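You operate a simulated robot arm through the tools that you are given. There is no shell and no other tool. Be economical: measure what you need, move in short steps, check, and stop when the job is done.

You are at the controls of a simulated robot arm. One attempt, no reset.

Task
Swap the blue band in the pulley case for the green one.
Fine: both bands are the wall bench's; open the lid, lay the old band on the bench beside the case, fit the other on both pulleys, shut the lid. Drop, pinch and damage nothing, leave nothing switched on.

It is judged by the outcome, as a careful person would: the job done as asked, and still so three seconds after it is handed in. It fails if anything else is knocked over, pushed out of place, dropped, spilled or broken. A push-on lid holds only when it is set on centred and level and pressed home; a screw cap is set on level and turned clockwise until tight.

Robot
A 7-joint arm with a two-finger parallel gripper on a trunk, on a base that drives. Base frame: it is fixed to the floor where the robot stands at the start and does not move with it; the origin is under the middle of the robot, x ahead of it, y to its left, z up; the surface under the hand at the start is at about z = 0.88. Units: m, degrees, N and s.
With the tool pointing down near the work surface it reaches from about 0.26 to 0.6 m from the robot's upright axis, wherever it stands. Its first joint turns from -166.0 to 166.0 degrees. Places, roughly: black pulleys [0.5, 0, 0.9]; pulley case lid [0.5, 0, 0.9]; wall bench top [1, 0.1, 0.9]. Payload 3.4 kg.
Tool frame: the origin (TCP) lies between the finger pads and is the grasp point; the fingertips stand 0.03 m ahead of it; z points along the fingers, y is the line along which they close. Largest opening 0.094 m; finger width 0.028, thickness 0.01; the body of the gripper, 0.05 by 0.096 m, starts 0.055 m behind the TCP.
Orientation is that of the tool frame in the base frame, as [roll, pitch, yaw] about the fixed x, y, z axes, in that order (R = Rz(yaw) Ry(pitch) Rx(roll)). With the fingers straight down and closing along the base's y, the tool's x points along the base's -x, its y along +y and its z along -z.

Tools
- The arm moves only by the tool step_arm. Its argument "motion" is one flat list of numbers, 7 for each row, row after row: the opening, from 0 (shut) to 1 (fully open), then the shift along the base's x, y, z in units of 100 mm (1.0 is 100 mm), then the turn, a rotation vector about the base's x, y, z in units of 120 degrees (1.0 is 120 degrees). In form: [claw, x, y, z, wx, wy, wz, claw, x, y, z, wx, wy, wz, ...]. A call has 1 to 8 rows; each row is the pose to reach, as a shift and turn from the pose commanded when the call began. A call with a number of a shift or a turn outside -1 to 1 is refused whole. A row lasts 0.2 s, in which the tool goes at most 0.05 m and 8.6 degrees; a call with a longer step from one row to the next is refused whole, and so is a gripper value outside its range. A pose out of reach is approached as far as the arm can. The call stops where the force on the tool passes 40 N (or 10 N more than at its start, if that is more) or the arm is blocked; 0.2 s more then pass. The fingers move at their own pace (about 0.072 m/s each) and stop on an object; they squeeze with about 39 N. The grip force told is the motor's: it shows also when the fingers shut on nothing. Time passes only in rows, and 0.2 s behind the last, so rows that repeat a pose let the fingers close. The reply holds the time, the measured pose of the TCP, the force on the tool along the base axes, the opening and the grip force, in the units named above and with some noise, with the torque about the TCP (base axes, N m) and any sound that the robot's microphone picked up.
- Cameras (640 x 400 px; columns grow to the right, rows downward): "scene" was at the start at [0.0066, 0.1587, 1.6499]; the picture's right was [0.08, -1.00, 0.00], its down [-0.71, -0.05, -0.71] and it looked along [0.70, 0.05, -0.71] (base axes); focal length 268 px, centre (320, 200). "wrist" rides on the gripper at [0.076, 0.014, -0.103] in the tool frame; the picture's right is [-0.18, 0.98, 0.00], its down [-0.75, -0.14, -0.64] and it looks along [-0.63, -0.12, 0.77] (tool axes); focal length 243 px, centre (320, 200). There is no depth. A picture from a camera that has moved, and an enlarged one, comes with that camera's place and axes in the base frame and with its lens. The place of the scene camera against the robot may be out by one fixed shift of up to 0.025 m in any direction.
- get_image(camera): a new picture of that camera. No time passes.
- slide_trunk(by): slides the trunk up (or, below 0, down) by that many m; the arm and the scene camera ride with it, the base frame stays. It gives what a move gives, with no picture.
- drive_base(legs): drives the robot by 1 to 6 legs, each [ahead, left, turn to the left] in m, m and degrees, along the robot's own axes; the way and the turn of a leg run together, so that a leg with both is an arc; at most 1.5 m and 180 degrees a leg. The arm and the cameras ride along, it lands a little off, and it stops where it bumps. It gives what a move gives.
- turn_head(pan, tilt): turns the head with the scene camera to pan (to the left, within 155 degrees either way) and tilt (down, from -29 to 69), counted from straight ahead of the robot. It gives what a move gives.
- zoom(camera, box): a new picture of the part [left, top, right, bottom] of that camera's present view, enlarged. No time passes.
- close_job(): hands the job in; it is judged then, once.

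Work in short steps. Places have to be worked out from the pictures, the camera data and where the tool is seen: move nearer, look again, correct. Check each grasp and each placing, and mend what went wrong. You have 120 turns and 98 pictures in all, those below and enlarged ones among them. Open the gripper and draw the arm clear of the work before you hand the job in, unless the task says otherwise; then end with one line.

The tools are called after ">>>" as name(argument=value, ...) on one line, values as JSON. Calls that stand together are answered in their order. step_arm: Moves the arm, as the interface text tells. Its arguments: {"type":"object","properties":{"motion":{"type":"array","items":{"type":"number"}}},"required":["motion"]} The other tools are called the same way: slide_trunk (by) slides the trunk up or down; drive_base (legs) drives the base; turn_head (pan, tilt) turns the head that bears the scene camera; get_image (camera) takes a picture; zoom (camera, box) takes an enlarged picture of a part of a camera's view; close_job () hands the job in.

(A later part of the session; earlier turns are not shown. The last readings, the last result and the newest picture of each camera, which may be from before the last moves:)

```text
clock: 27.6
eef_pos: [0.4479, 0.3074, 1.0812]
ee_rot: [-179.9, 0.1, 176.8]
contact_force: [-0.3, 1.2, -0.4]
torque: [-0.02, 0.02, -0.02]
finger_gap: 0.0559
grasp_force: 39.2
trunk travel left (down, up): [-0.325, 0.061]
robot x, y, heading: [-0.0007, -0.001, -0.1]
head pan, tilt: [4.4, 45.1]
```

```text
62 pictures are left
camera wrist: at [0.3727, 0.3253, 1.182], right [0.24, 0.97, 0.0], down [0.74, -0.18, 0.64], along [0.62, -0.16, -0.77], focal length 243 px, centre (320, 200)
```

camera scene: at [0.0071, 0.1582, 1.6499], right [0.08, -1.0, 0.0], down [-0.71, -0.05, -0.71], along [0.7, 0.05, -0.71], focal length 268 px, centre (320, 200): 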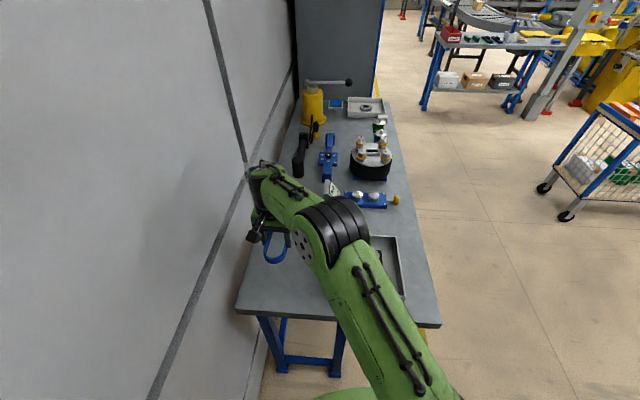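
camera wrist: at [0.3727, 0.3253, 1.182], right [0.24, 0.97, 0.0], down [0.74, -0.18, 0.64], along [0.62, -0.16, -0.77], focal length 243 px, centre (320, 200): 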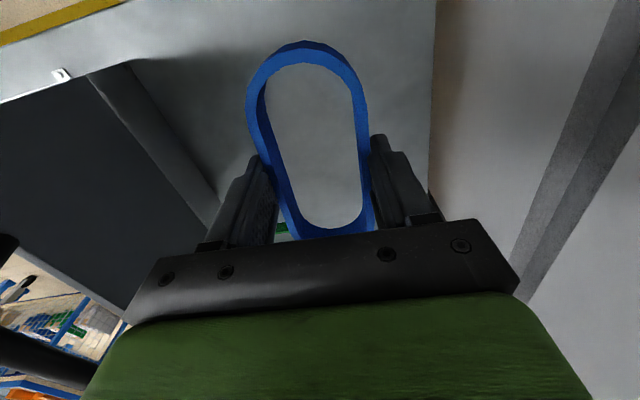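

Clearance is fine. Continue down to z ≈ 0.93.

>>> step_arm(motion=[0.55, 0, 0, -0.3, 0, 0, 0, 0.55, 0, 0, -0.6, 0, 0, 0, 0.55, 0, 0, -1, 0, 0, 0])

>>> step_arm(motion=[0.55, 0, 0, -0.25, 0, 0, 0, 0.55, 0, 0, -0.45, 0, 0, 0, 0.55, 0, 0, -0.5, 0, 0, 0])

>>> zoom(camera="scene", box=[230, 180, 390, 300])

>>> get_image(camera="wrist")

```text
clock: 28.4
eef_pos: [0.4462, 0.3098, 0.9786]
ee_rot: [-179.7, 0.0, 176.8]
contact_force: [0.2, 0.1, 0.1]
torque: [-0.01, 0.02, 0.0]
finger_gap: 0.0559
grasp_force: 39.5
trunk travel left (down, up): [-0.325, 0.061]
robot x, y, heading: [0.0031, 0.0021, -0.2]
head pan, tilt: [4.4, 45.1]
```

```text
clock: 29.2
eef_pos: [0.4465, 0.3072, 0.9304]
ee_rot: [-179.9, 0.0, 176.8]
contact_force: [0.1, -0.8, -0.6]
torque: [-0.01, -0.02, -0.01]
finger_gap: 0.0557
grasp_force: 38.9
trunk travel left (down, up): [-0.325, 0.061]
robot x, y, heading: [0.003, 0.0015, -0.1]
head pan, tilt: [4.4, 45.1]
```

```text
3.33 times, centred on (310, 240) of scene
camera zoom: at [0.0068, 0.158, 1.6499], right [0.08, -1.0, 0.0], down [-0.71, -0.05, -0.71], along [0.7, 0.05, -0.71], focal length 893 px, centre (353, 67)
```

zoom: 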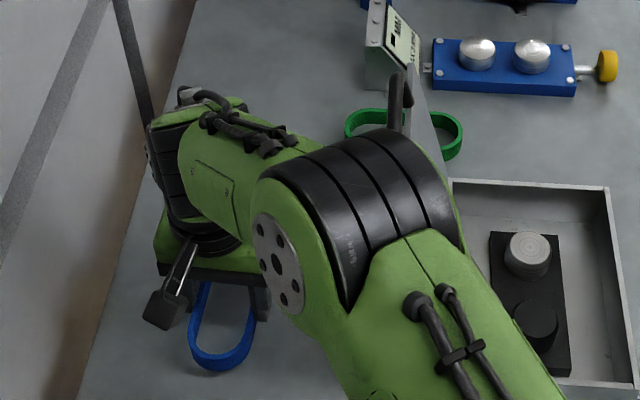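

```text
60 pictures are left
camera wrist: at [0.3714, 0.326, 1.0315], right [0.24, 0.97, 0.0], down [0.74, -0.18, 0.64], along [0.62, -0.15, -0.77], focal length 243 px, centre (320, 200)
```

wrist: 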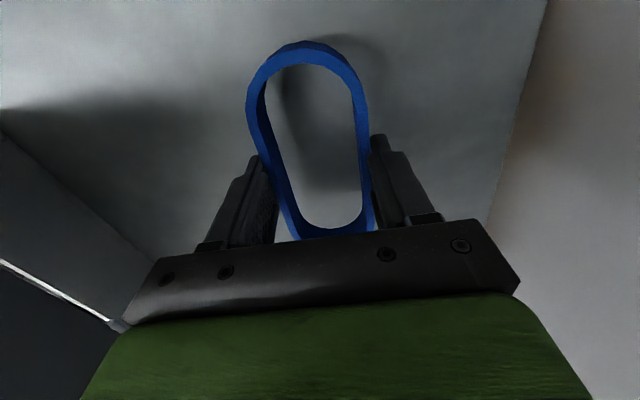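

The band's shadow shows it still a couple of cm above the bench. I lower in small rows; the move halts if contact builds.

>>> step_arm(motion=[0.55, 0, 0, -0.05, 0, 0, 0, 0.55, 0, 0, -0.1, 0, 0, 0, 0.55, 0, 0, -0.14, 0, 0, 0])

>>> step_arm(motion=[0.55, 0, 0, -0.03, 0, 0, 0, 0.55, 0, 0, -0.05, 0, 0, 0, 0.55, 0, 0, -0.05, 0, 0, 0])

>>> get_image(camera="wrist")

```text
clock: 30.0
eef_pos: [0.4461, 0.3076, 0.9167]
ee_rot: [-180.0, 0.2, 176.8]
contact_force: [1.3, -0.4, -0.6]
torque: [0.02, -0.01, 0.01]
finger_gap: 0.0559
grasp_force: 39.2
trunk travel left (down, up): [-0.325, 0.061]
robot x, y, heading: [-0.0008, -0.0032, -0.2]
head pan, tilt: [4.4, 45.1]
```

```text
clock: 30.8
eef_pos: [0.447, 0.3071, 0.9106]
ee_rot: [-179.9, 0.1, 176.9]
contact_force: [1.8, -1.8, 8.9]
torque: [0.08, 0.47, 0.06]
finger_gap: 0.0557
grasp_force: 39.2
trunk travel left (down, up): [-0.325, 0.061]
robot x, y, heading: [-0.001, -0.0003, -0.1]
head pan, tilt: [4.4, 45.1]
```

```text
59 pictures are left
camera wrist: at [0.3712, 0.3258, 1.0129], right [0.24, 0.97, 0.0], down [0.74, -0.18, 0.64], along [0.63, -0.15, -0.76], focal length 243 px, centre (320, 200)
```

wrist: 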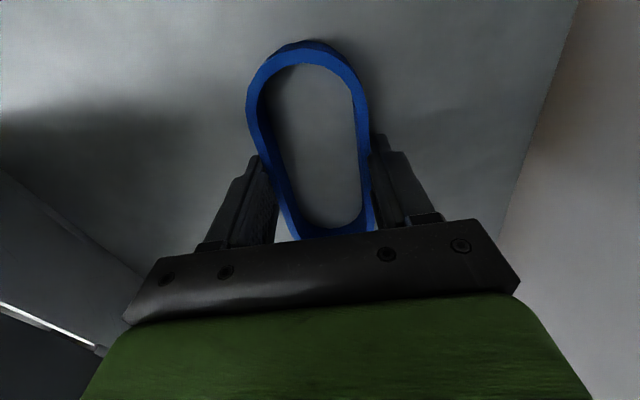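

Contact at 9 N, band on the bench. Release and rise.

>>> step_arm(motion=[0.68, 0, 0, 0, 0, 0, 0, 0.75, 0, 0, 0, 0, 0, 0, 0.75, 0, 0, 0, 0, 0, 0])

>>> step_arm(motion=[0.75, 0, 0, 0.2, 0, 0, 0, 0.75, 0, 0, 0.6, 0, 0, 0, 0.75, 0, 0, 1, 0, 0, 0])

>>> get_image(camera="wrist")

```text
clock: 31.6
eef_pos: [0.4467, 0.3067, 0.9096]
ee_rot: [-179.9, 0.2, 176.8]
contact_force: [-0.5, -2.6, 2.9]
torque: [0.05, 0.05, 0.0]
finger_gap: 0.069
grasp_force: 0.2
trunk travel left (down, up): [-0.325, 0.061]
robot x, y, heading: [-0.0009, -0.0, 0.1]
head pan, tilt: [4.4, 45.1]
```

```text
clock: 32.4
eef_pos: [0.4458, 0.3059, 1.0097]
ee_rot: [-179.9, 0.1, 176.8]
contact_force: [-0.3, 0.2, 0.4]
torque: [0.02, -0.03, 0.0]
finger_gap: 0.0705
grasp_force: 0.0
trunk travel left (down, up): [-0.325, 0.061]
robot x, y, heading: [0.0004, -0.0034, -0.0]
head pan, tilt: [4.4, 45.1]
```

```text
58 pictures are left
camera wrist: at [0.3703, 0.3253, 1.1112], right [0.24, 0.97, 0.0], down [0.74, -0.18, 0.64], along [0.62, -0.15, -0.77], focal length 243 px, centre (320, 200)
```

wrist: 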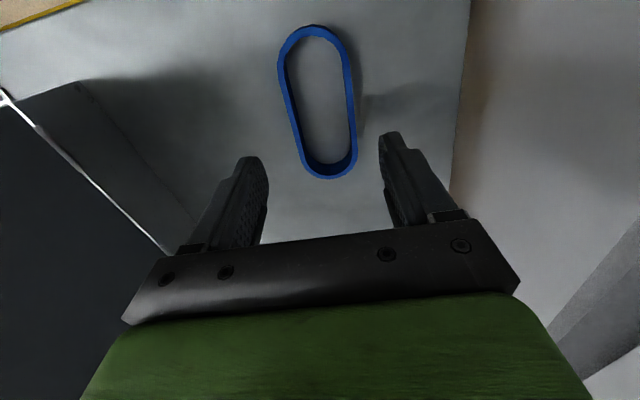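

The blue band lies flat and clear of the lid. I rise over the lid level, and tilt the head to judge clearance for driving closer (the green band at ~0.70 m radius is out of reach).

>>> step_arm(motion=[0.9, 0, 0, 0.33, 0, 0, 0, 0.9, 0, 0, 0.66, 0, 0, 0, 0.9, 0, 0, 1, 0, 0, 0])

>>> step_arm(motion=[0.9, 0, 0, 0.33, 0, 0, 0, 0.9, 0, 0, 0.66, 0, 0, 0, 0.9, 0, 0, 1, 0, 0, 0])

>>> turn_head(pan=0, tilt=69)

>>> get_image(camera="scene")

```text
clock: 33.2
eef_pos: [0.4446, 0.3038, 1.1119]
ee_rot: [-179.9, 0.0, 176.8]
contact_force: [0.2, -0.5, 0.3]
torque: [0.02, -0.02, 0.0]
finger_gap: 0.0846
grasp_force: 0.1
trunk travel left (down, up): [-0.325, 0.061]
robot x, y, heading: [-0.0003, -0.0011, 0.0]
head pan, tilt: [4.4, 45.1]
```

```text
clock: 34.0
eef_pos: [0.4452, 0.3071, 1.2105]
ee_rot: [-179.7, 0.0, 176.8]
contact_force: [-0.7, -0.1, 0.1]
torque: [0.01, 0.01, 0.01]
finger_gap: 0.0847
grasp_force: 0.1
trunk travel left (down, up): [-0.325, 0.061]
robot x, y, heading: [-0.0, 0.0018, -0.2]
head pan, tilt: [4.4, 45.1]
```

```text
clock: 34.9
eef_pos: [0.4449, 0.3061, 1.2101]
ee_rot: [-179.8, 0.1, 176.8]
contact_force: [0.3, -0.1, -0.2]
torque: [0.01, 0.0, -0.01]
finger_gap: 0.0846
grasp_force: 0.2
trunk travel left (down, up): [-0.325, 0.061]
robot x, y, heading: [0.0005, -0.002, -0.1]
head pan, tilt: [0.0, 68.8]
```

```text
57 pictures are left
camera scene: at [-0.0183, 0.1518, 1.6212], right [0.0, -1.0, 0.0], down [-0.93, 0.0, -0.36], along [0.36, 0.0, -0.93], focal length 268 px, centre (320, 200)
```

scene: 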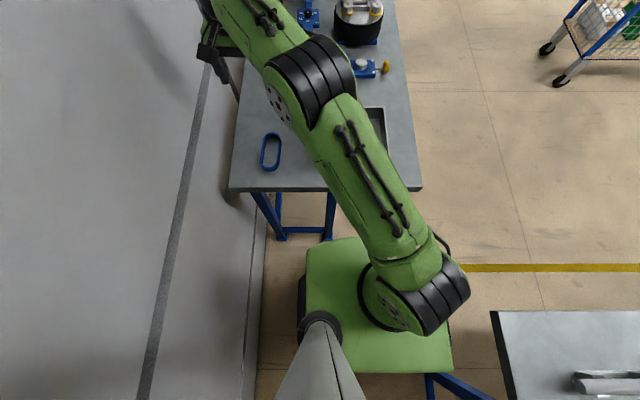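

The deck front is about x ≈ 0.2 and bench legs at x ≈ 0.36; a ~0.10 m drive ahead should fit. I first go 0.06 and check for bumping.

>>> drive_base(legs=[[0.06, 0, 0]])

>>> get_image(camera="scene")

```text
clock: 35.8
eef_pos: [0.507, 0.306, 1.2098]
ee_rot: [-179.7, 0.0, 176.9]
contact_force: [0.2, -0.4, 0.0]
torque: [0.02, 0.05, 0.04]
finger_gap: 0.0845
grasp_force: 0.1
trunk travel left (down, up): [-0.325, 0.061]
robot x, y, heading: [0.059, 0.0004, 0.2]
head pan, tilt: [0.0, 68.8]
```

```text
56 pictures are left
camera scene: at [0.0438, 0.1517, 1.6212], right [0.0, -1.0, 0.0], down [-0.93, 0.0, -0.36], along [0.36, 0.0, -0.93], focal length 268 px, centre (320, 200)
```

scene: 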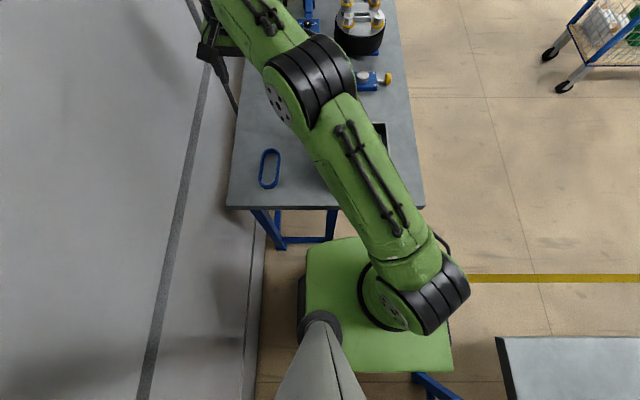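

No bump. I drive another 0.05.

>>> drive_base(legs=[[0.05, 0, 0]])

>>> turn_head(pan=0, tilt=45)

>>> get_image(camera="scene")

```text
clock: 36.8
eef_pos: [0.5588, 0.2923, 1.2087]
ee_rot: [-179.7, 0.0, 175.9]
contact_force: [0.6, -1.8, 0.0]
torque: [0.17, 0.0, 0.01]
finger_gap: 0.0847
grasp_force: 0.0
trunk travel left (down, up): [-0.325, 0.061]
robot x, y, heading: [0.1045, -0.0066, -1.1]
head pan, tilt: [0.0, 68.8]
```

```text
clock: 37.6
eef_pos: [0.5547, 0.2871, 1.2085]
ee_rot: [-179.7, 0.1, 175.7]
contact_force: [0.9, 0.6, 0.3]
torque: [0.02, 0.01, 0.0]
finger_gap: 0.0845
grasp_force: 0.1
trunk travel left (down, up): [-0.325, 0.061]
robot x, y, heading: [0.1051, -0.0063, -1.1]
head pan, tilt: [0.0, 45.0]
```

```text
55 pictures are left
camera scene: at [0.1137, 0.1419, 1.6499], right [-0.02, -1.0, 0.0], down [-0.71, 0.01, -0.71], along [0.71, -0.01, -0.71], focal length 268 px, centre (320, 200)
```

scene: 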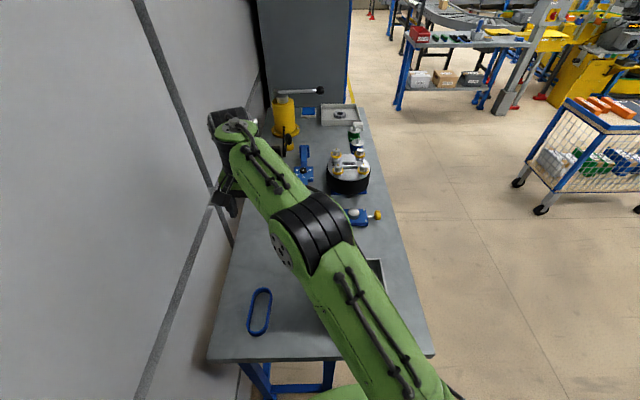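

Robot is now at x ≈ 0.105; the green band (centre ≈ (0.676, 0.15), long axis ~83° from x) is within reach. I move over it while turning the hand ~87° so that the fingers close across its width.

>>> step_arm(motion=[0.9, 0.12, -0.1, 0, 0, 0, 0.07, 0.9, 0.24, -0.2, 0, 0, 0, 0.14, 0.9, 0.36, -0.3, 0, 0, 0, 0.21, 0.9, 0.48, -0.4, 0, 0, 0, 0.28, 0.9, 0.6, -0.5, 0, 0, 0, 0.35, 0.9, 0.72, -0.6, 0, 0, 0, 0.42, 0.9, 0.84, -0.7, 0, 0, 0, 0.49, 0.9, 0.95, -0.8, 0, 0, 0, 0.56])

>>> step_arm(motion=[0.9, 0.08, -0.2, 0, 0, 0, 0.05, 0.9, 0.17, -0.4, 0, 0, 0, 0.11, 0.9, 0.26, -0.57, 0, 0, 0, 0.16, 0.9, 0.26, -0.57, 0, 0, 0, 0.16])

>>> get_image(camera="wrist")

>>> get_image(camera="scene")

```text
clock: 39.4
eef_pos: [0.6236, 0.2006, 1.1992]
ee_rot: [-179.8, 0.0, -119.1]
contact_force: [0.8, -0.7, 0.0]
torque: [0.02, 0.02, -0.02]
finger_gap: 0.0846
grasp_force: 0.0
out of reach, approached as far as the arm can: row 5, 6, 7, 8
trunk travel left (down, up): [-0.325, 0.061]
robot x, y, heading: [0.1037, -0.012, -0.9]
head pan, tilt: [0.0, 45.0]
```

```text
clock: 40.4
eef_pos: [0.648, 0.1452, 1.1996]
ee_rot: [-179.8, -0.1, -97.8]
contact_force: [0.5, 0.6, 0.9]
torque: [0.02, -0.01, -0.01]
finger_gap: 0.0845
grasp_force: 0.1
trunk travel left (down, up): [-0.325, 0.061]
robot x, y, heading: [0.1027, -0.0067, -1.1]
head pan, tilt: [0.0, 45.0]
```

```text
54 pictures are left
camera wrist: at [0.6235, 0.0714, 1.3024], right [-0.95, 0.32, 0.0], down [0.24, 0.73, 0.64], along [0.21, 0.61, -0.77], focal length 243 px, centre (320, 200)
```

wrist: 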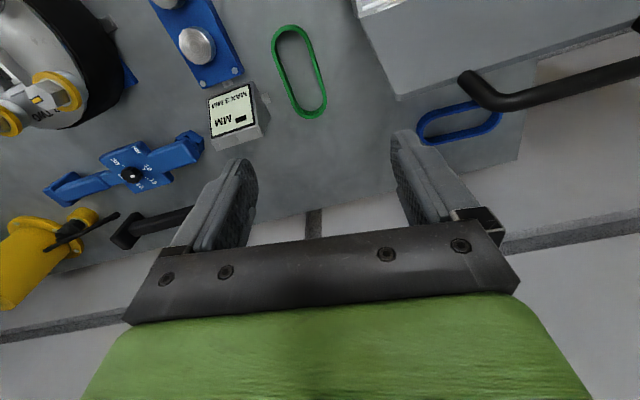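

```text
53 pictures are left
camera scene: at [0.1128, 0.1421, 1.65], right [-0.02, -1.0, 0.0], down [-0.71, 0.01, -0.71], along [0.71, -0.01, -0.71], focal length 268 px, centre (320, 200)
```

scene: 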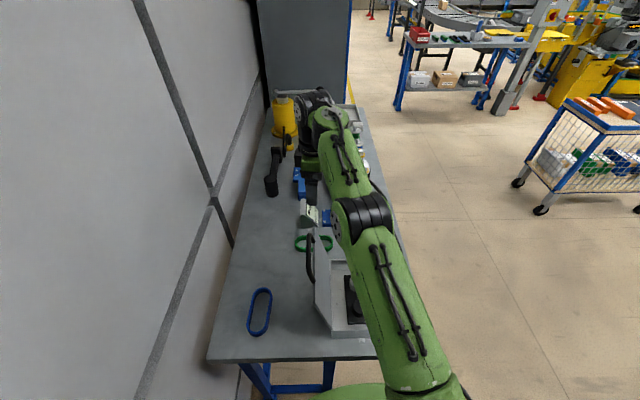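

From here the green band centre reads (0.6805, 0.151), axis ≈ 84°. I descend toward it, correcting.

>>> step_arm(motion=[0.9, 0.1, 0.02, -0.33, 0, 0, 0.01, 0.9, 0.2, 0.04, -0.66, 0, 0, 0.017, 0.9, 0.3, 0.05, -1, 0, 0, 0.017, 0.9, 0.3, 0.05, -1, 0, 0, 0.017])

>>> step_arm(motion=[0.9, 0, 0, -0.33, 0, 0, 0, 0.9, 0, 0, -0.66, 0, 0, 0, 0.9, 0, 0, -0.9, 0, 0, 0, 0.9, 0, 0, -0.9, 0, 0, 0])

>>> get_image(camera="wrist")

```text
clock: 41.4
eef_pos: [0.6745, 0.1471, 1.1026]
ee_rot: [-179.8, 0.0, -95.8]
contact_force: [-0.2, -0.1, 0.5]
torque: [-0.01, -0.01, 0.05]
finger_gap: 0.0847
grasp_force: 0.1
trunk travel left (down, up): [-0.325, 0.061]
robot x, y, heading: [0.104, -0.0126, -0.9]
head pan, tilt: [0.0, 45.0]
```

```text
clock: 42.4
eef_pos: [0.6761, 0.1493, 1.0115]
ee_rot: [-179.8, 0.2, -95.7]
contact_force: [0.3, 0.4, 0.0]
torque: [0.03, -0.01, 0.04]
finger_gap: 0.0845
grasp_force: 0.1
trunk travel left (down, up): [-0.325, 0.061]
robot x, y, heading: [0.1052, -0.0097, -1.3]
head pan, tilt: [0.0, 45.0]
```

```text
52 pictures are left
camera wrist: at [0.6542, 0.0752, 1.1138], right [-0.96, 0.28, 0.0], down [0.21, 0.74, 0.64], along [0.18, 0.62, -0.77], focal length 243 px, centre (320, 200)
```

wrist: 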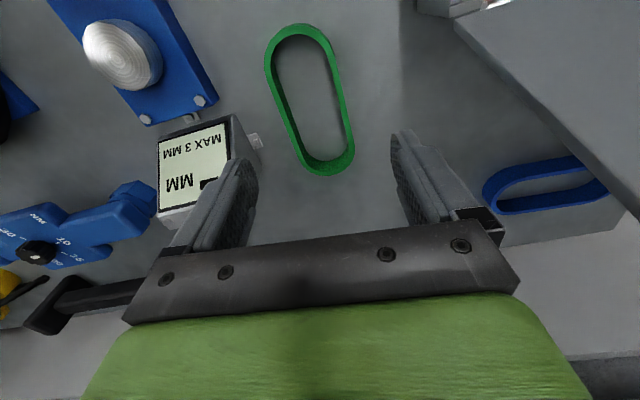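

Alignment is within 4 mm; the sign box's near face (x ≈ 0.745) leaves clearance with an opening of 0.8. Correct and descend most of the way.

>>> step_arm(motion=[0.8, 0.04, 0.02, 0, 0, 0, 0, 0.8, 0.04, 0.02, -0.35, 0, 0, 0, 0.8, 0.04, 0.02, -0.7, 0, 0, 0, 0.8, 0.04, 0.02, -0.7, 0, 0, 0])

>>> get_image(camera="wrist")

>>> zoom(camera="scene", box=[270, 160, 390, 270])

```text
clock: 43.4
eef_pos: [0.6804, 0.1533, 0.942]
ee_rot: [-179.8, 0.0, -95.7]
contact_force: [-0.1, -0.2, 0.9]
torque: [-0.03, 0.02, -0.02]
finger_gap: 0.0751
grasp_force: 0.1
trunk travel left (down, up): [-0.325, 0.061]
robot x, y, heading: [0.1018, -0.008, -1.2]
head pan, tilt: [0.0, 45.0]
```

```text
51 pictures are left
camera wrist: at [0.6584, 0.0781, 1.0433], right [-0.96, 0.28, 0.0], down [0.21, 0.73, 0.64], along [0.18, 0.62, -0.77], focal length 243 px, centre (320, 200)
```

wrist: 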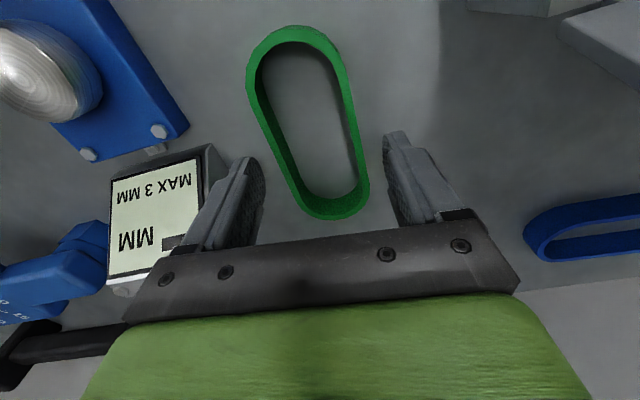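

```text
3.64 times, centred on (330, 215) of scene
camera zoom: at [0.1124, 0.1414, 1.6501], right [-0.02, -1.0, 0.0], down [-0.71, 0.01, -0.71], along [0.71, -0.01, -0.71], focal length 975 px, centre (284, 146)
```

zoom: 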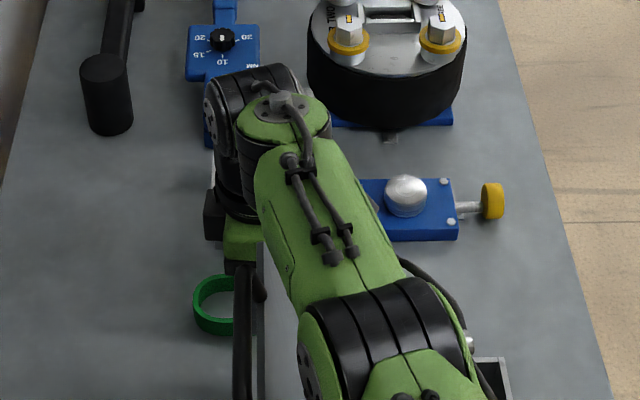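

Centred. I lower the last 28 mm and close.

>>> step_arm(motion=[0.8, 0, 0, -0.15, 0, 0, 0, 0.8, 0, 0, -0.27, 0, 0, 0, 0.8, 0, 0, -0.27, 0, 0, 0])

>>> step_arm(motion=[0.62, 0, 0, 0, 0, 0, 0, 0.55, 0, 0, 0, 0, 0, 0, 0.55, 0, 0, 0, 0, 0, 0])

>>> get_image(camera="wrist")

```text
clock: 44.2
eef_pos: [0.6769, 0.1517, 0.9148]
ee_rot: [-179.8, 0.1, -95.9]
contact_force: [0.0, 0.3, 0.2]
torque: [0.0, 0.0, 0.01]
finger_gap: 0.075
grasp_force: 0.1
out of reach, approached as far as the arm can: row 1, 2, 3
trunk travel left (down, up): [-0.325, 0.061]
robot x, y, heading: [0.1047, -0.0104, -0.9]
head pan, tilt: [0.0, 45.0]
```

```text
clock: 45.0
eef_pos: [0.6759, 0.1522, 0.9155]
ee_rot: [-179.8, 0.0, -95.9]
contact_force: [1.8, -0.8, 1.5]
torque: [0.03, 0.02, 0.07]
finger_gap: 0.0583
grasp_force: 38.5
trunk travel left (down, up): [-0.325, 0.061]
robot x, y, heading: [0.1043, -0.004, -1.2]
head pan, tilt: [0.0, 45.0]
```

```text
49 pictures are left
camera wrist: at [0.6551, 0.0777, 1.0169], right [-0.96, 0.28, 0.0], down [0.21, 0.74, 0.64], along [0.18, 0.62, -0.77], focal length 243 px, centre (320, 200)
```

wrist: 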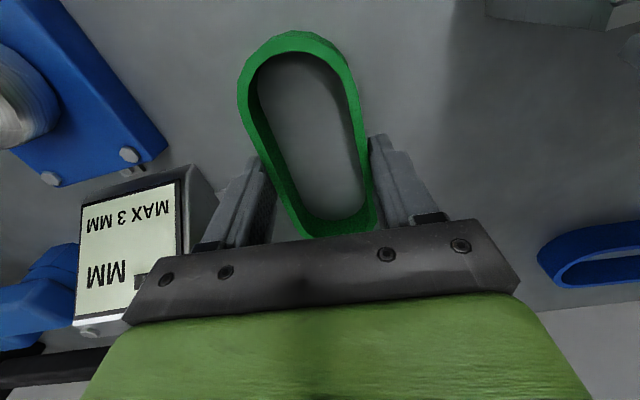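

Green band gripped (gap 0.058). I lift straight up 10 cm, then move -y, away from the lid, to turn it back in free space.

>>> step_arm(motion=[0.55, 0, 0, 0.2, 0, 0, 0, 0.55, 0, 0, 0.45, 0, 0, 0, 0.55, 0, -0.1, 0.75, 0, 0, 0, 0.55, 0, -0.2, 1, 0, 0, 0])

>>> step_arm(motion=[0.55, 0, -0.3, 0.2, 0, 0, 0, 0.55, 0, -0.6, 0.3, 0, 0, 0, 0.55, 0, -0.95, 0.3, 0, 0, 0])

>>> get_image(camera="wrist")

>>> get_image(camera="scene")

```text
clock: 46.0
eef_pos: [0.676, 0.1321, 1.0129]
ee_rot: [-180.0, 0.1, -95.7]
contact_force: [-0.1, -0.1, -0.5]
torque: [-0.01, -0.04, -0.01]
finger_gap: 0.0581
grasp_force: 39.2
trunk travel left (down, up): [-0.325, 0.061]
robot x, y, heading: [0.1027, -0.0108, -1.1]
head pan, tilt: [0.0, 45.0]
```

```text
clock: 46.8
eef_pos: [0.6781, 0.0352, 1.0427]
ee_rot: [-179.9, 0.1, -95.8]
contact_force: [-1.2, -0.9, 0.2]
torque: [0.02, 0.01, -0.02]
finger_gap: 0.0578
grasp_force: 39.0
trunk travel left (down, up): [-0.325, 0.061]
robot x, y, heading: [0.1013, -0.0115, -1.1]
head pan, tilt: [0.0, 45.0]
```

```text
48 pictures are left
camera wrist: at [0.656, -0.04, 1.1436], right [-0.96, 0.28, 0.0], down [0.21, 0.73, 0.64], along [0.18, 0.62, -0.76], focal length 243 px, centre (320, 200)
```

wrist: 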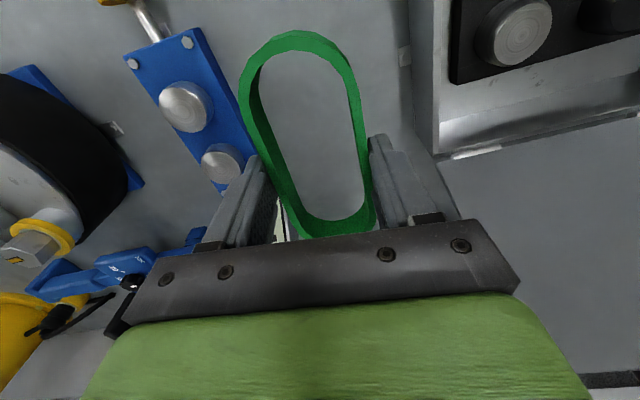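

```text
47 pictures are left
camera scene: at [0.1126, 0.1397, 1.6503], right [-0.02, -1.0, 0.0], down [-0.71, 0.01, -0.71], along [0.71, -0.01, -0.71], focal length 268 px, centre (320, 200)
```

scene: 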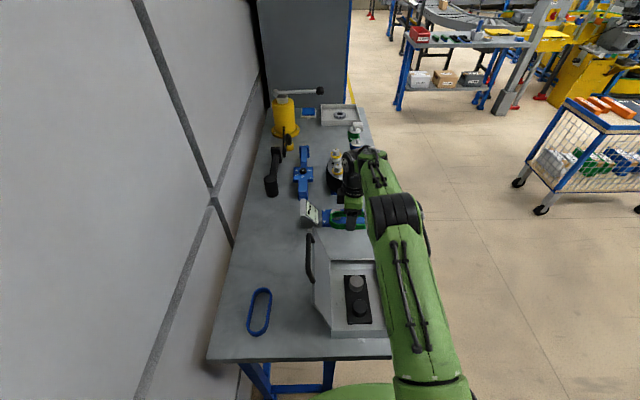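

Secure. Next: shift to about (0.62, -0.03) and turn back ~-87.5° in free air.

>>> step_arm(motion=[0.55, -0.06, -0.08, 0.1, 0, 0, -0.071, 0.55, -0.12, -0.16, 0.2, 0, 0, -0.142, 0.55, -0.18, -0.24, 0.3, 0, 0, -0.213, 0.55, -0.24, -0.32, 0.4, 0, 0, -0.284, 0.55, -0.3, -0.4, 0.4, 0, 0, -0.355, 0.55, -0.36, -0.48, 0.4, 0, 0, -0.426, 0.55, -0.42, -0.56, 0.4, 0, 0, -0.497, 0.55, -0.5, -0.6, 0.4, 0, 0, -0.568])

>>> step_arm(motion=[0.55, 0, 0, 0, 0, 0, -0.07, 0.55, 0, 0, 0, 0, 0, -0.13, 0.55, 0, 0, 0, 0, 0, -0.161, 0.55, 0, 0, 0, 0, 0, -0.161])

>>> get_image(camera="wrist")

```text
clock: 48.6
eef_pos: [0.6253, -0.0231, 1.0851]
ee_rot: [-179.9, 0.1, -164.1]
contact_force: [-0.7, -1.4, -1.2]
torque: [-0.01, 0.0, -0.03]
finger_gap: 0.057
grasp_force: 39.2
trunk travel left (down, up): [-0.325, 0.061]
robot x, y, heading: [0.1006, -0.0098, -1.0]
head pan, tilt: [0.0, 45.0]
```

```text
clock: 49.6
eef_pos: [0.6257, -0.0225, 1.0856]
ee_rot: [-179.8, 0.0, 176.7]
contact_force: [0.9, 0.5, 0.2]
torque: [0.0, -0.01, 0.01]
finger_gap: 0.0566
grasp_force: 38.8
trunk travel left (down, up): [-0.325, 0.061]
robot x, y, heading: [0.1051, -0.006, -1.0]
head pan, tilt: [0.0, 45.0]
```

```text
46 pictures are left
camera wrist: at [0.5507, -0.0047, 1.1871], right [0.24, 0.97, 0.0], down [0.74, -0.18, 0.64], along [0.62, -0.16, -0.77], focal length 243 px, centre (320, 200)
```

wrist: 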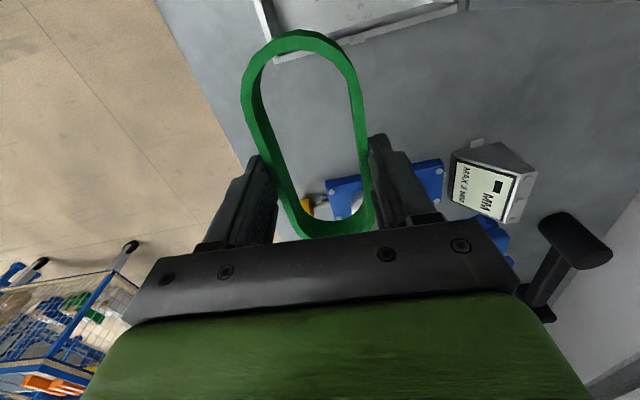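

Good orientation (176.7°). The green sits ~3–4 mm further toward -x in the grip than the blue did, so I target TCP ≈ (0.480, 0.026). Moving over the case at height.

>>> step_arm(motion=[0.55, -0.33, 0.1, 0, 0, 0, 0, 0.55, -0.66, 0.2, 0, 0, 0, 0, 0.55, -1, 0.35, 0, 0, 0, 0, 0.55, -1, 0.35, 0, 0, 0, 0])

>>> step_arm(motion=[0.55, -0.2, 0.07, 0, 0, 0, 0, 0.55, -0.44, 0.13, -0.2, 0, 0, 0, 0.55, -0.44, 0.13, -0.55, 0, 0, 0, 0.55, -0.44, 0.13, -0.55, 0, 0, 0])

>>> get_image(camera="wrist")

>>> zoom(camera="scene", box=[290, 230, 410, 340])

```text
clock: 50.6
eef_pos: [0.526, 0.0105, 1.0822]
ee_rot: [-179.8, -0.1, 176.7]
contact_force: [-0.1, 0.0, -1.4]
torque: [-0.01, 0.01, 0.02]
finger_gap: 0.0563
grasp_force: 38.9
trunk travel left (down, up): [-0.325, 0.061]
robot x, y, heading: [0.1029, -0.01, -1.1]
head pan, tilt: [0.0, 45.0]
```

```text
clock: 51.6
eef_pos: [0.4811, 0.0255, 1.0305]
ee_rot: [-179.7, 0.1, 176.8]
contact_force: [0.1, 0.4, 0.7]
torque: [-0.01, -0.04, 0.01]
finger_gap: 0.0561
grasp_force: 39.1
trunk travel left (down, up): [-0.325, 0.061]
robot x, y, heading: [0.102, -0.01, -1.0]
head pan, tilt: [0.0, 45.0]
```

```text
45 pictures are left
camera wrist: at [0.4061, 0.0445, 1.1332], right [0.24, 0.97, 0.0], down [0.74, -0.18, 0.64], along [0.62, -0.16, -0.77], focal length 243 px, centre (320, 200)
```

wrist: 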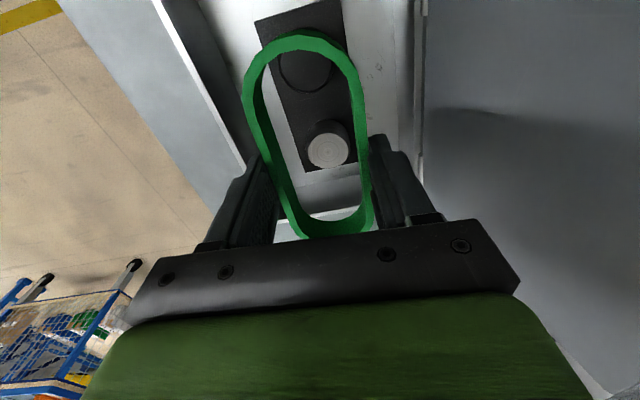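

```text
3.64 times, centred on (350, 285) of scene
camera zoom: at [0.1114, 0.1419, 1.6501], right [-0.02, -1.0, 0.0], down [-0.71, 0.01, -0.71], along [0.71, -0.01, -0.71], focal length 975 px, centre (211, -109)
```

zoom: 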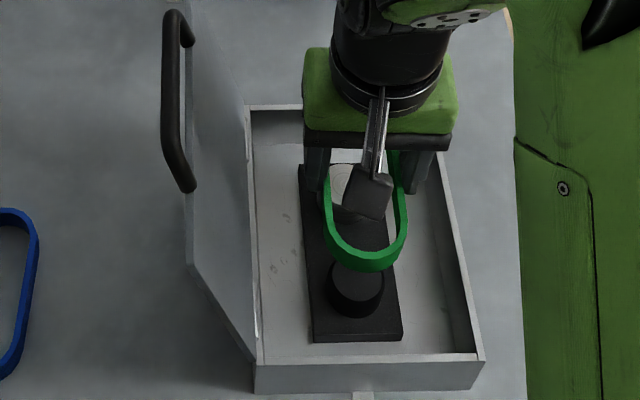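

Positions agree within a few mm. I lower until the band is just above the pulley tops (TCP ≈ 0.968) and inspect alignment.

>>> step_arm(motion=[0.55, 0, 0, -0.3, 0, 0, 0, 0.55, 0, 0, -0.55, 0, 0, 0, 0.55, 0, 0, -0.63, 0, 0, 0, 0.55, 0, 0, -0.63, 0, 0, 0])

>>> zoom(camera="wrist", box=[200, 0, 440, 250])

>>> zoom(camera="scene", box=[310, 250, 390, 340])

```text
clock: 52.6
eef_pos: [0.4827, 0.0234, 0.9678]
ee_rot: [-179.8, 0.1, 176.8]
contact_force: [-0.3, -0.8, -0.6]
torque: [-0.01, -0.01, 0.0]
finger_gap: 0.0557
grasp_force: 39.4
trunk travel left (down, up): [-0.325, 0.061]
robot x, y, heading: [0.1029, -0.0101, -1.1]
head pan, tilt: [0.0, 45.0]
```

```text
1.60 times, centred on (320, 125) of wrist
camera zoom: at [0.4081, 0.043, 1.0704], right [0.24, 0.97, 0.0], down [0.74, -0.18, 0.64], along [0.62, -0.16, -0.77], focal length 388 px, centre (320, 320)
```

zoom: 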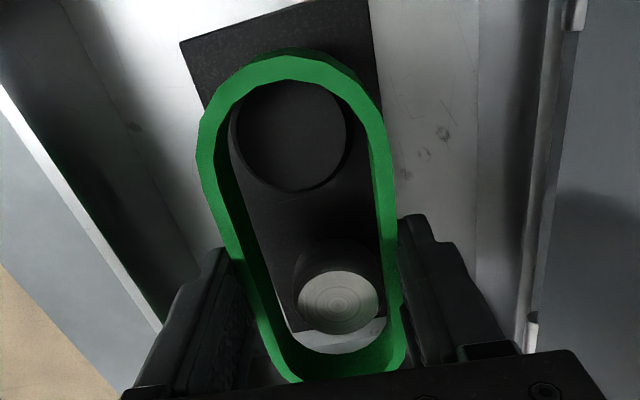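

```text
4.44 times, centred on (350, 295) of scene
camera zoom: at [0.1127, 0.1421, 1.65], right [-0.02, -1.0, 0.0], down [-0.71, 0.01, -0.71], along [0.71, -0.01, -0.71], focal length 1191 px, centre (187, -222)
```

zoom: 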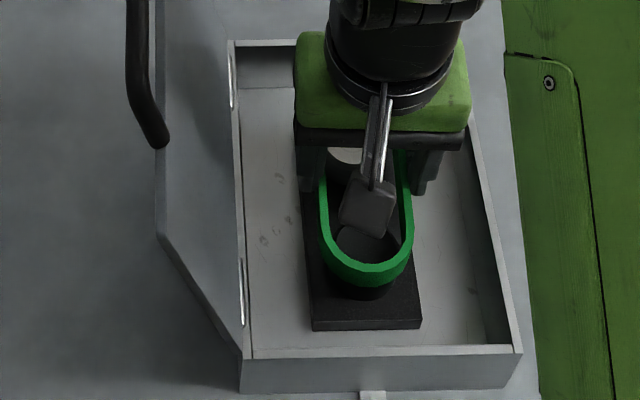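

I estimate the band sits 2–5 mm too far +y at the near (black) pulley. I zoom in closely to verify.

>>> zoom(camera="scene", box=[330, 275, 378, 323])

>>> zoom(camera="wrist", box=[236, 20, 376, 150])

```text
8.33 times, centred on (354, 299) of scene
camera zoom: at [0.1127, 0.1421, 1.65], right [-0.02, -1.0, 0.0], down [-0.71, 0.01, -0.71], along [0.71, -0.01, -0.71], focal length 2234 px, centre (37, -625)
```

zoom: 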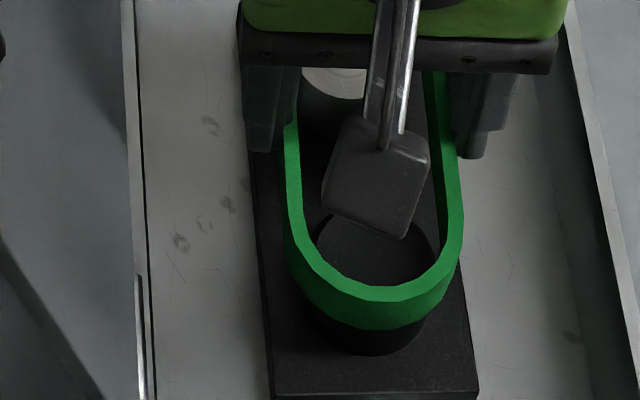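

```text
3.08 times, centred on (306, 85) of wrist
camera zoom: at [0.4081, 0.043, 1.0704], right [0.24, 0.97, 0.0], down [0.74, -0.18, 0.64], along [0.62, -0.16, -0.77], focal length 746 px, centre (363, 554)
```

zoom: 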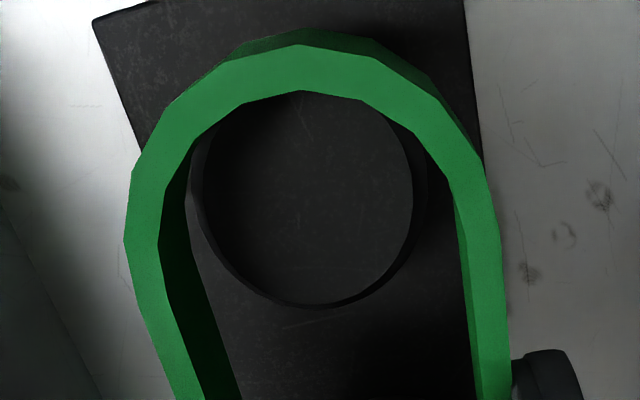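

The band is ~3–4 mm too far +y at the near pulley and ~1 mm at the far one: shift y -2.5 mm and yaw +2°. Then look again.

>>> step_arm(motion=[0.55, 0, -0.025, 0, 0, 0, 0.017, 0.55, 0, -0.025, -0.08, 0, 0, 0.017, 0.55, 0, -0.025, -0.08, 0, 0, 0.017])

>>> zoom(camera="scene", box=[330, 275, 378, 323])

>>> zoom(camera="wrist", box=[220, 10, 420, 250])

```text
clock: 53.4
eef_pos: [0.4818, 0.0218, 0.9598]
ee_rot: [-179.9, 0.1, 178.8]
contact_force: [-0.1, 0.7, -0.3]
torque: [-0.01, 0.0, 0.01]
finger_gap: 0.0557
grasp_force: 39.4
trunk travel left (down, up): [-0.325, 0.061]
robot x, y, heading: [0.106, -0.0097, -1.2]
head pan, tilt: [0.0, 45.0]
```

```text
8.33 times, centred on (354, 299) of scene
camera zoom: at [0.1123, 0.142, 1.6501], right [-0.02, -1.0, 0.0], down [-0.71, 0.01, -0.71], along [0.71, -0.01, -0.71], focal length 2234 px, centre (37, -625)
```

zoom: 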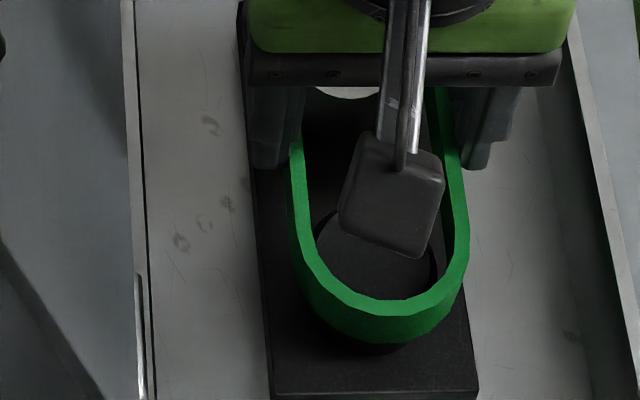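

```text
1.67 times, centred on (320, 130) of wrist
camera zoom: at [0.4065, 0.0383, 1.0614], right [0.2, 0.98, 0.0], down [0.75, -0.15, 0.64], along [0.63, -0.13, -0.77], focal length 404 px, centre (320, 317)
```

zoom: 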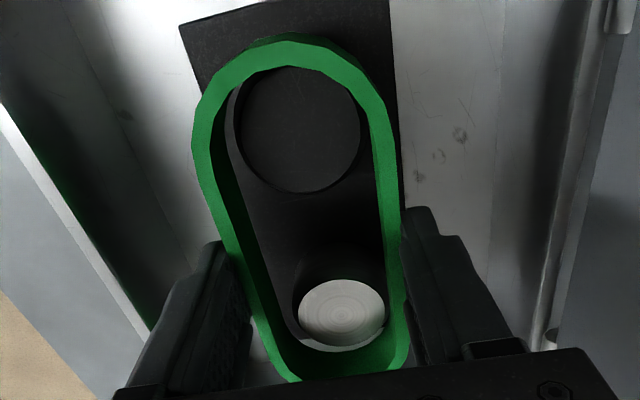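

Now aligned within ~1–1.5 mm in y. I lower gently in small rows watching the contact force.

>>> step_arm(motion=[0.55, 0, 0, -0.03, 0, 0, 0, 0.55, 0, 0, -0.06, 0, 0, 0, 0.55, 0, 0, -0.06, 0, 0, 0])

```text
clock: 54.2
eef_pos: [0.4812, 0.0225, 0.9532]
ee_rot: [-179.8, 0.0, 179.0]
contact_force: [-0.4, 2.5, 0.8]
torque: [0.16, -0.01, 0.1]
finger_gap: 0.056
grasp_force: 39.4
trunk travel left (down, up): [-0.325, 0.061]
robot x, y, heading: [0.1023, -0.0117, -0.8]
head pan, tilt: [0.0, 45.0]
```

A slight side force appears (+2.5 N y). Continue 4 mm, nudging +0.5 mm in y.

>>> step_arm(motion=[0.55, 0, 0.005, -0.02, 0, 0, 0, 0.55, 0, 0.005, -0.04, 0, 0, 0, 0.55, 0, 0.005, -0.04, 0, 0, 0])

>>> zoom(camera="wrist", box=[220, 10, 420, 250])

>>> zoom(camera="scene", box=[330, 275, 378, 323])

```text
clock: 55.0
eef_pos: [0.4822, 0.0226, 0.9486]
ee_rot: [-179.8, 0.0, 178.9]
contact_force: [-0.8, 0.3, -0.3]
torque: [0.05, -0.02, 0.03]
finger_gap: 0.0556
grasp_force: 39.1
trunk travel left (down, up): [-0.325, 0.061]
robot x, y, heading: [0.1029, -0.0053, -0.9]
head pan, tilt: [0.0, 45.0]
```

```text
1.67 times, centred on (320, 130) of wrist
camera zoom: at [0.4065, 0.0394, 1.0509], right [0.2, 0.98, 0.0], down [0.75, -0.15, 0.64], along [0.63, -0.13, -0.77], focal length 404 px, centre (320, 317)
```

zoom: 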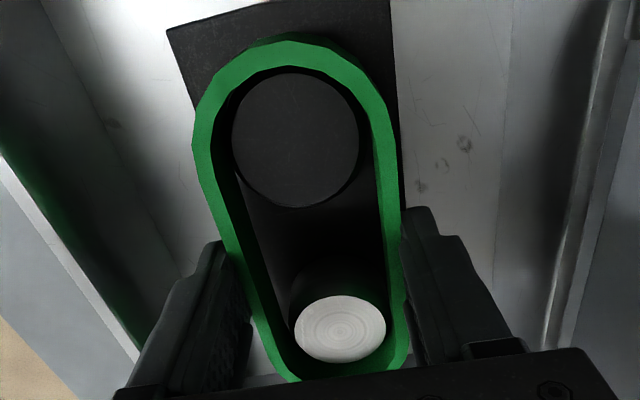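

```text
8.33 times, centred on (354, 299) of scene
camera zoom: at [0.1126, 0.1423, 1.65], right [-0.02, -1.0, 0.0], down [-0.71, 0.01, -0.71], along [0.71, -0.01, -0.71], focal length 2234 px, centre (37, -625)
```

zoom: 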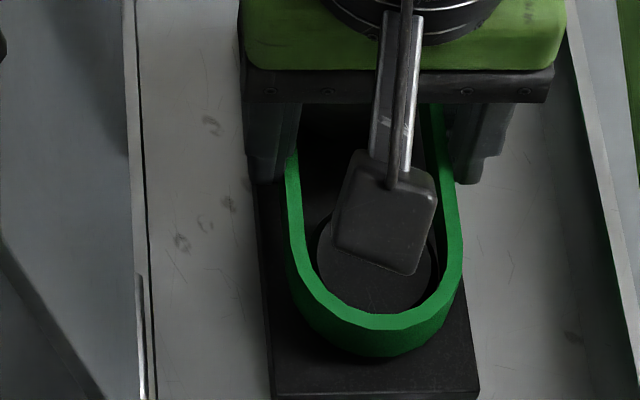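

Band encircles both pulleys with no contact force. Continue down toward TCP ≈ 0.938.

>>> step_arm(motion=[0.55, 0, 0, -0.03, 0, 0, 0, 0.55, 0, 0, -0.06, 0, 0, 0, 0.55, 0, 0, -0.06, 0, 0, 0])

>>> step_arm(motion=[0.55, 0, 0, -0.02, 0, 0, 0, 0.55, 0, 0, -0.04, 0, 0, 0, 0.55, 0, 0, -0.04, 0, 0, 0])

>>> zoom(camera="wrist", box=[220, 10, 420, 250])

>>> zoom(camera="scene", box=[330, 275, 378, 323])

```text
clock: 55.8
eef_pos: [0.4825, 0.025, 0.9421]
ee_rot: [-179.9, 0.0, 178.7]
contact_force: [-0.1, 0.5, 0.7]
torque: [0.03, 0.01, 0.02]
finger_gap: 0.0555
grasp_force: 38.8
trunk travel left (down, up): [-0.325, 0.061]
robot x, y, heading: [0.1049, -0.0091, -1.1]
head pan, tilt: [0.0, 45.0]
```

```text
clock: 56.6
eef_pos: [0.4816, 0.0232, 0.9393]
ee_rot: [-179.9, 0.0, 178.8]
contact_force: [-1.4, 2.1, 5.1]
torque: [0.1, 0.03, 0.15]
finger_gap: 0.0557
grasp_force: 39.0
trunk travel left (down, up): [-0.325, 0.061]
robot x, y, heading: [0.1027, -0.0061, -1.1]
head pan, tilt: [0.0, 45.0]
```

```text
1.67 times, centred on (320, 130) of wrist
camera zoom: at [0.4066, 0.0394, 1.041], right [0.2, 0.98, 0.0], down [0.75, -0.15, 0.64], along [0.63, -0.13, -0.77], focal length 404 px, centre (320, 317)
```

zoom: 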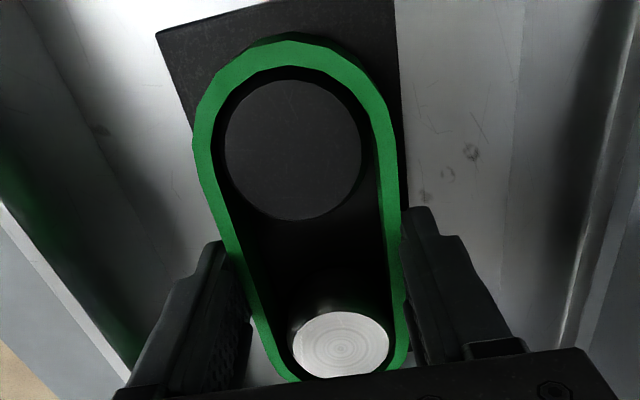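

```text
8.33 times, centred on (354, 299) of scene
camera zoom: at [0.1121, 0.1422, 1.65], right [-0.02, -1.0, 0.0], down [-0.71, 0.01, -0.71], along [0.71, -0.01, -0.71], focal length 2234 px, centre (37, -625)
```

zoom: 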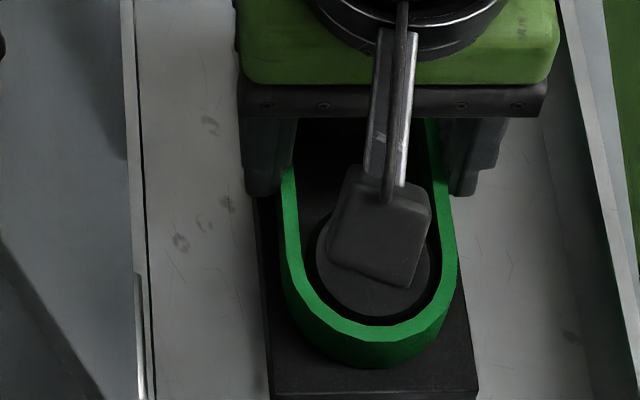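

5 N of upward contact at about the expected seating height. I press 2 mm further to see if it is really seated.

>>> step_arm(motion=[0.55, 0, 0, -0.02, 0, 0, 0, 0.55, 0, 0, -0.02, 0, 0, 0])

```text
clock: 57.2
eef_pos: [0.4831, 0.0236, 0.9373]
ee_rot: [-179.8, 0.1, 178.8]
contact_force: [-1.5, 2.0, 13.3]
torque: [0.23, 0.32, 0.12]
finger_gap: 0.0557
grasp_force: 38.7
trunk travel left (down, up): [-0.325, 0.061]
robot x, y, heading: [0.1039, -0.0113, -0.9]
head pan, tilt: [0.0, 45.0]
```

Force climbs to 13 N at the matching height (bottom ≈ 0.902, same as blue): seated. Release slowly and rise.

>>> step_arm(motion=[0.55, 0, 0, 0.02, 0, 0, 0, 0.68, 0, 0, 0.02, 0, 0, 0, 0.8, 0, 0, 0.02, 0, 0, 0, 0.8, 0, 0, 0.02, 0, 0, 0])

>>> step_arm(motion=[0.8, 0, 0, 0.3, 0, 0, 0, 0.8, 0, 0, 0.65, 0, 0, 0, 0.8, 0, 0, 1, 0, 0, 0])

>>> step_arm(motion=[0.8, -0.1, 0, 0.3, 0, 0, 0, 0.8, -0.2, 0, 0.65, 0, 0, 0, 0.8, -0.3, 0, 1, 0, 0, 0])

>>> zoom(camera="wrist", box=[240, 0, 400, 150])

>>> zoom(camera="scene", box=[300, 240, 400, 340])

```text
clock: 58.2
eef_pos: [0.482, 0.024, 0.9391]
ee_rot: [-179.7, 0.1, 178.7]
contact_force: [0.0, -0.5, 0.3]
torque: [-0.01, -0.03, -0.02]
finger_gap: 0.075
grasp_force: 0.0
trunk travel left (down, up): [-0.325, 0.061]
robot x, y, heading: [0.1023, -0.01, -1.0]
head pan, tilt: [0.0, 45.0]
```

```text
clock: 59.0
eef_pos: [0.4817, 0.022, 1.0393]
ee_rot: [-179.8, 0.2, 178.9]
contact_force: [0.1, 0.5, 0.2]
torque: [0.01, 0.01, -0.01]
finger_gap: 0.075
grasp_force: 0.0
trunk travel left (down, up): [-0.325, 0.061]
robot x, y, heading: [0.1029, -0.0092, -1.0]
head pan, tilt: [0.0, 45.0]
```

```text
clock: 59.8
eef_pos: [0.4485, 0.0226, 1.1403]
ee_rot: [-179.8, 0.1, 178.8]
contact_force: [0.0, -1.2, 0.6]
torque: [0.01, -0.01, 0.0]
finger_gap: 0.0753
grasp_force: 0.0
trunk travel left (down, up): [-0.325, 0.061]
robot x, y, heading: [0.1016, -0.0126, -1.0]
head pan, tilt: [0.0, 45.0]
```

```text
2.67 times, centred on (320, 75) of wrist
camera zoom: at [0.3738, 0.0384, 1.2413], right [0.2, 0.98, 0.0], down [0.75, -0.15, 0.64], along [0.63, -0.13, -0.77], focal length 647 px, centre (320, 533)
```

zoom: 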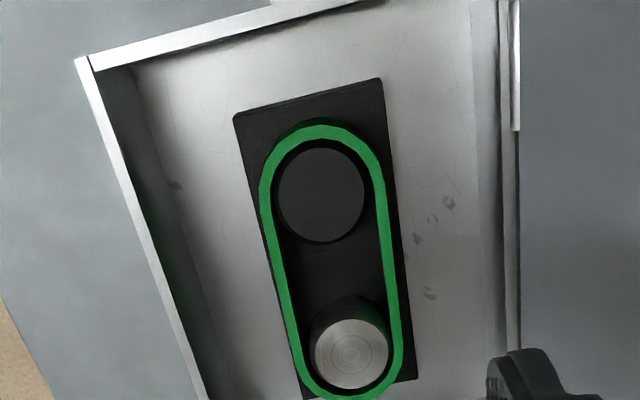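

```text
4.00 times, centred on (350, 290) of scene
camera zoom: at [0.1106, 0.1417, 1.6501], right [-0.02, -1.0, 0.0], down [-0.71, 0.01, -0.71], along [0.71, -0.01, -0.71], focal length 1072 px, centre (200, -160)
```

zoom: 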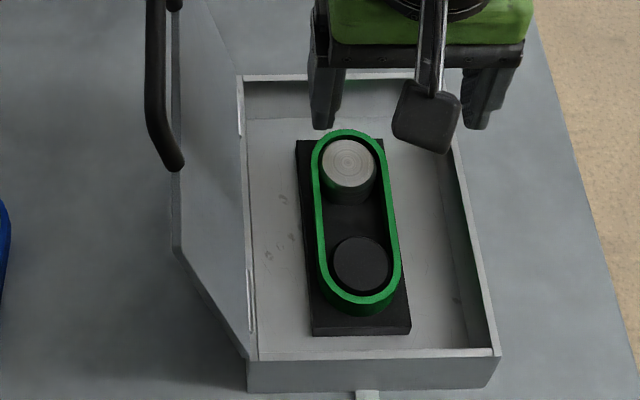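

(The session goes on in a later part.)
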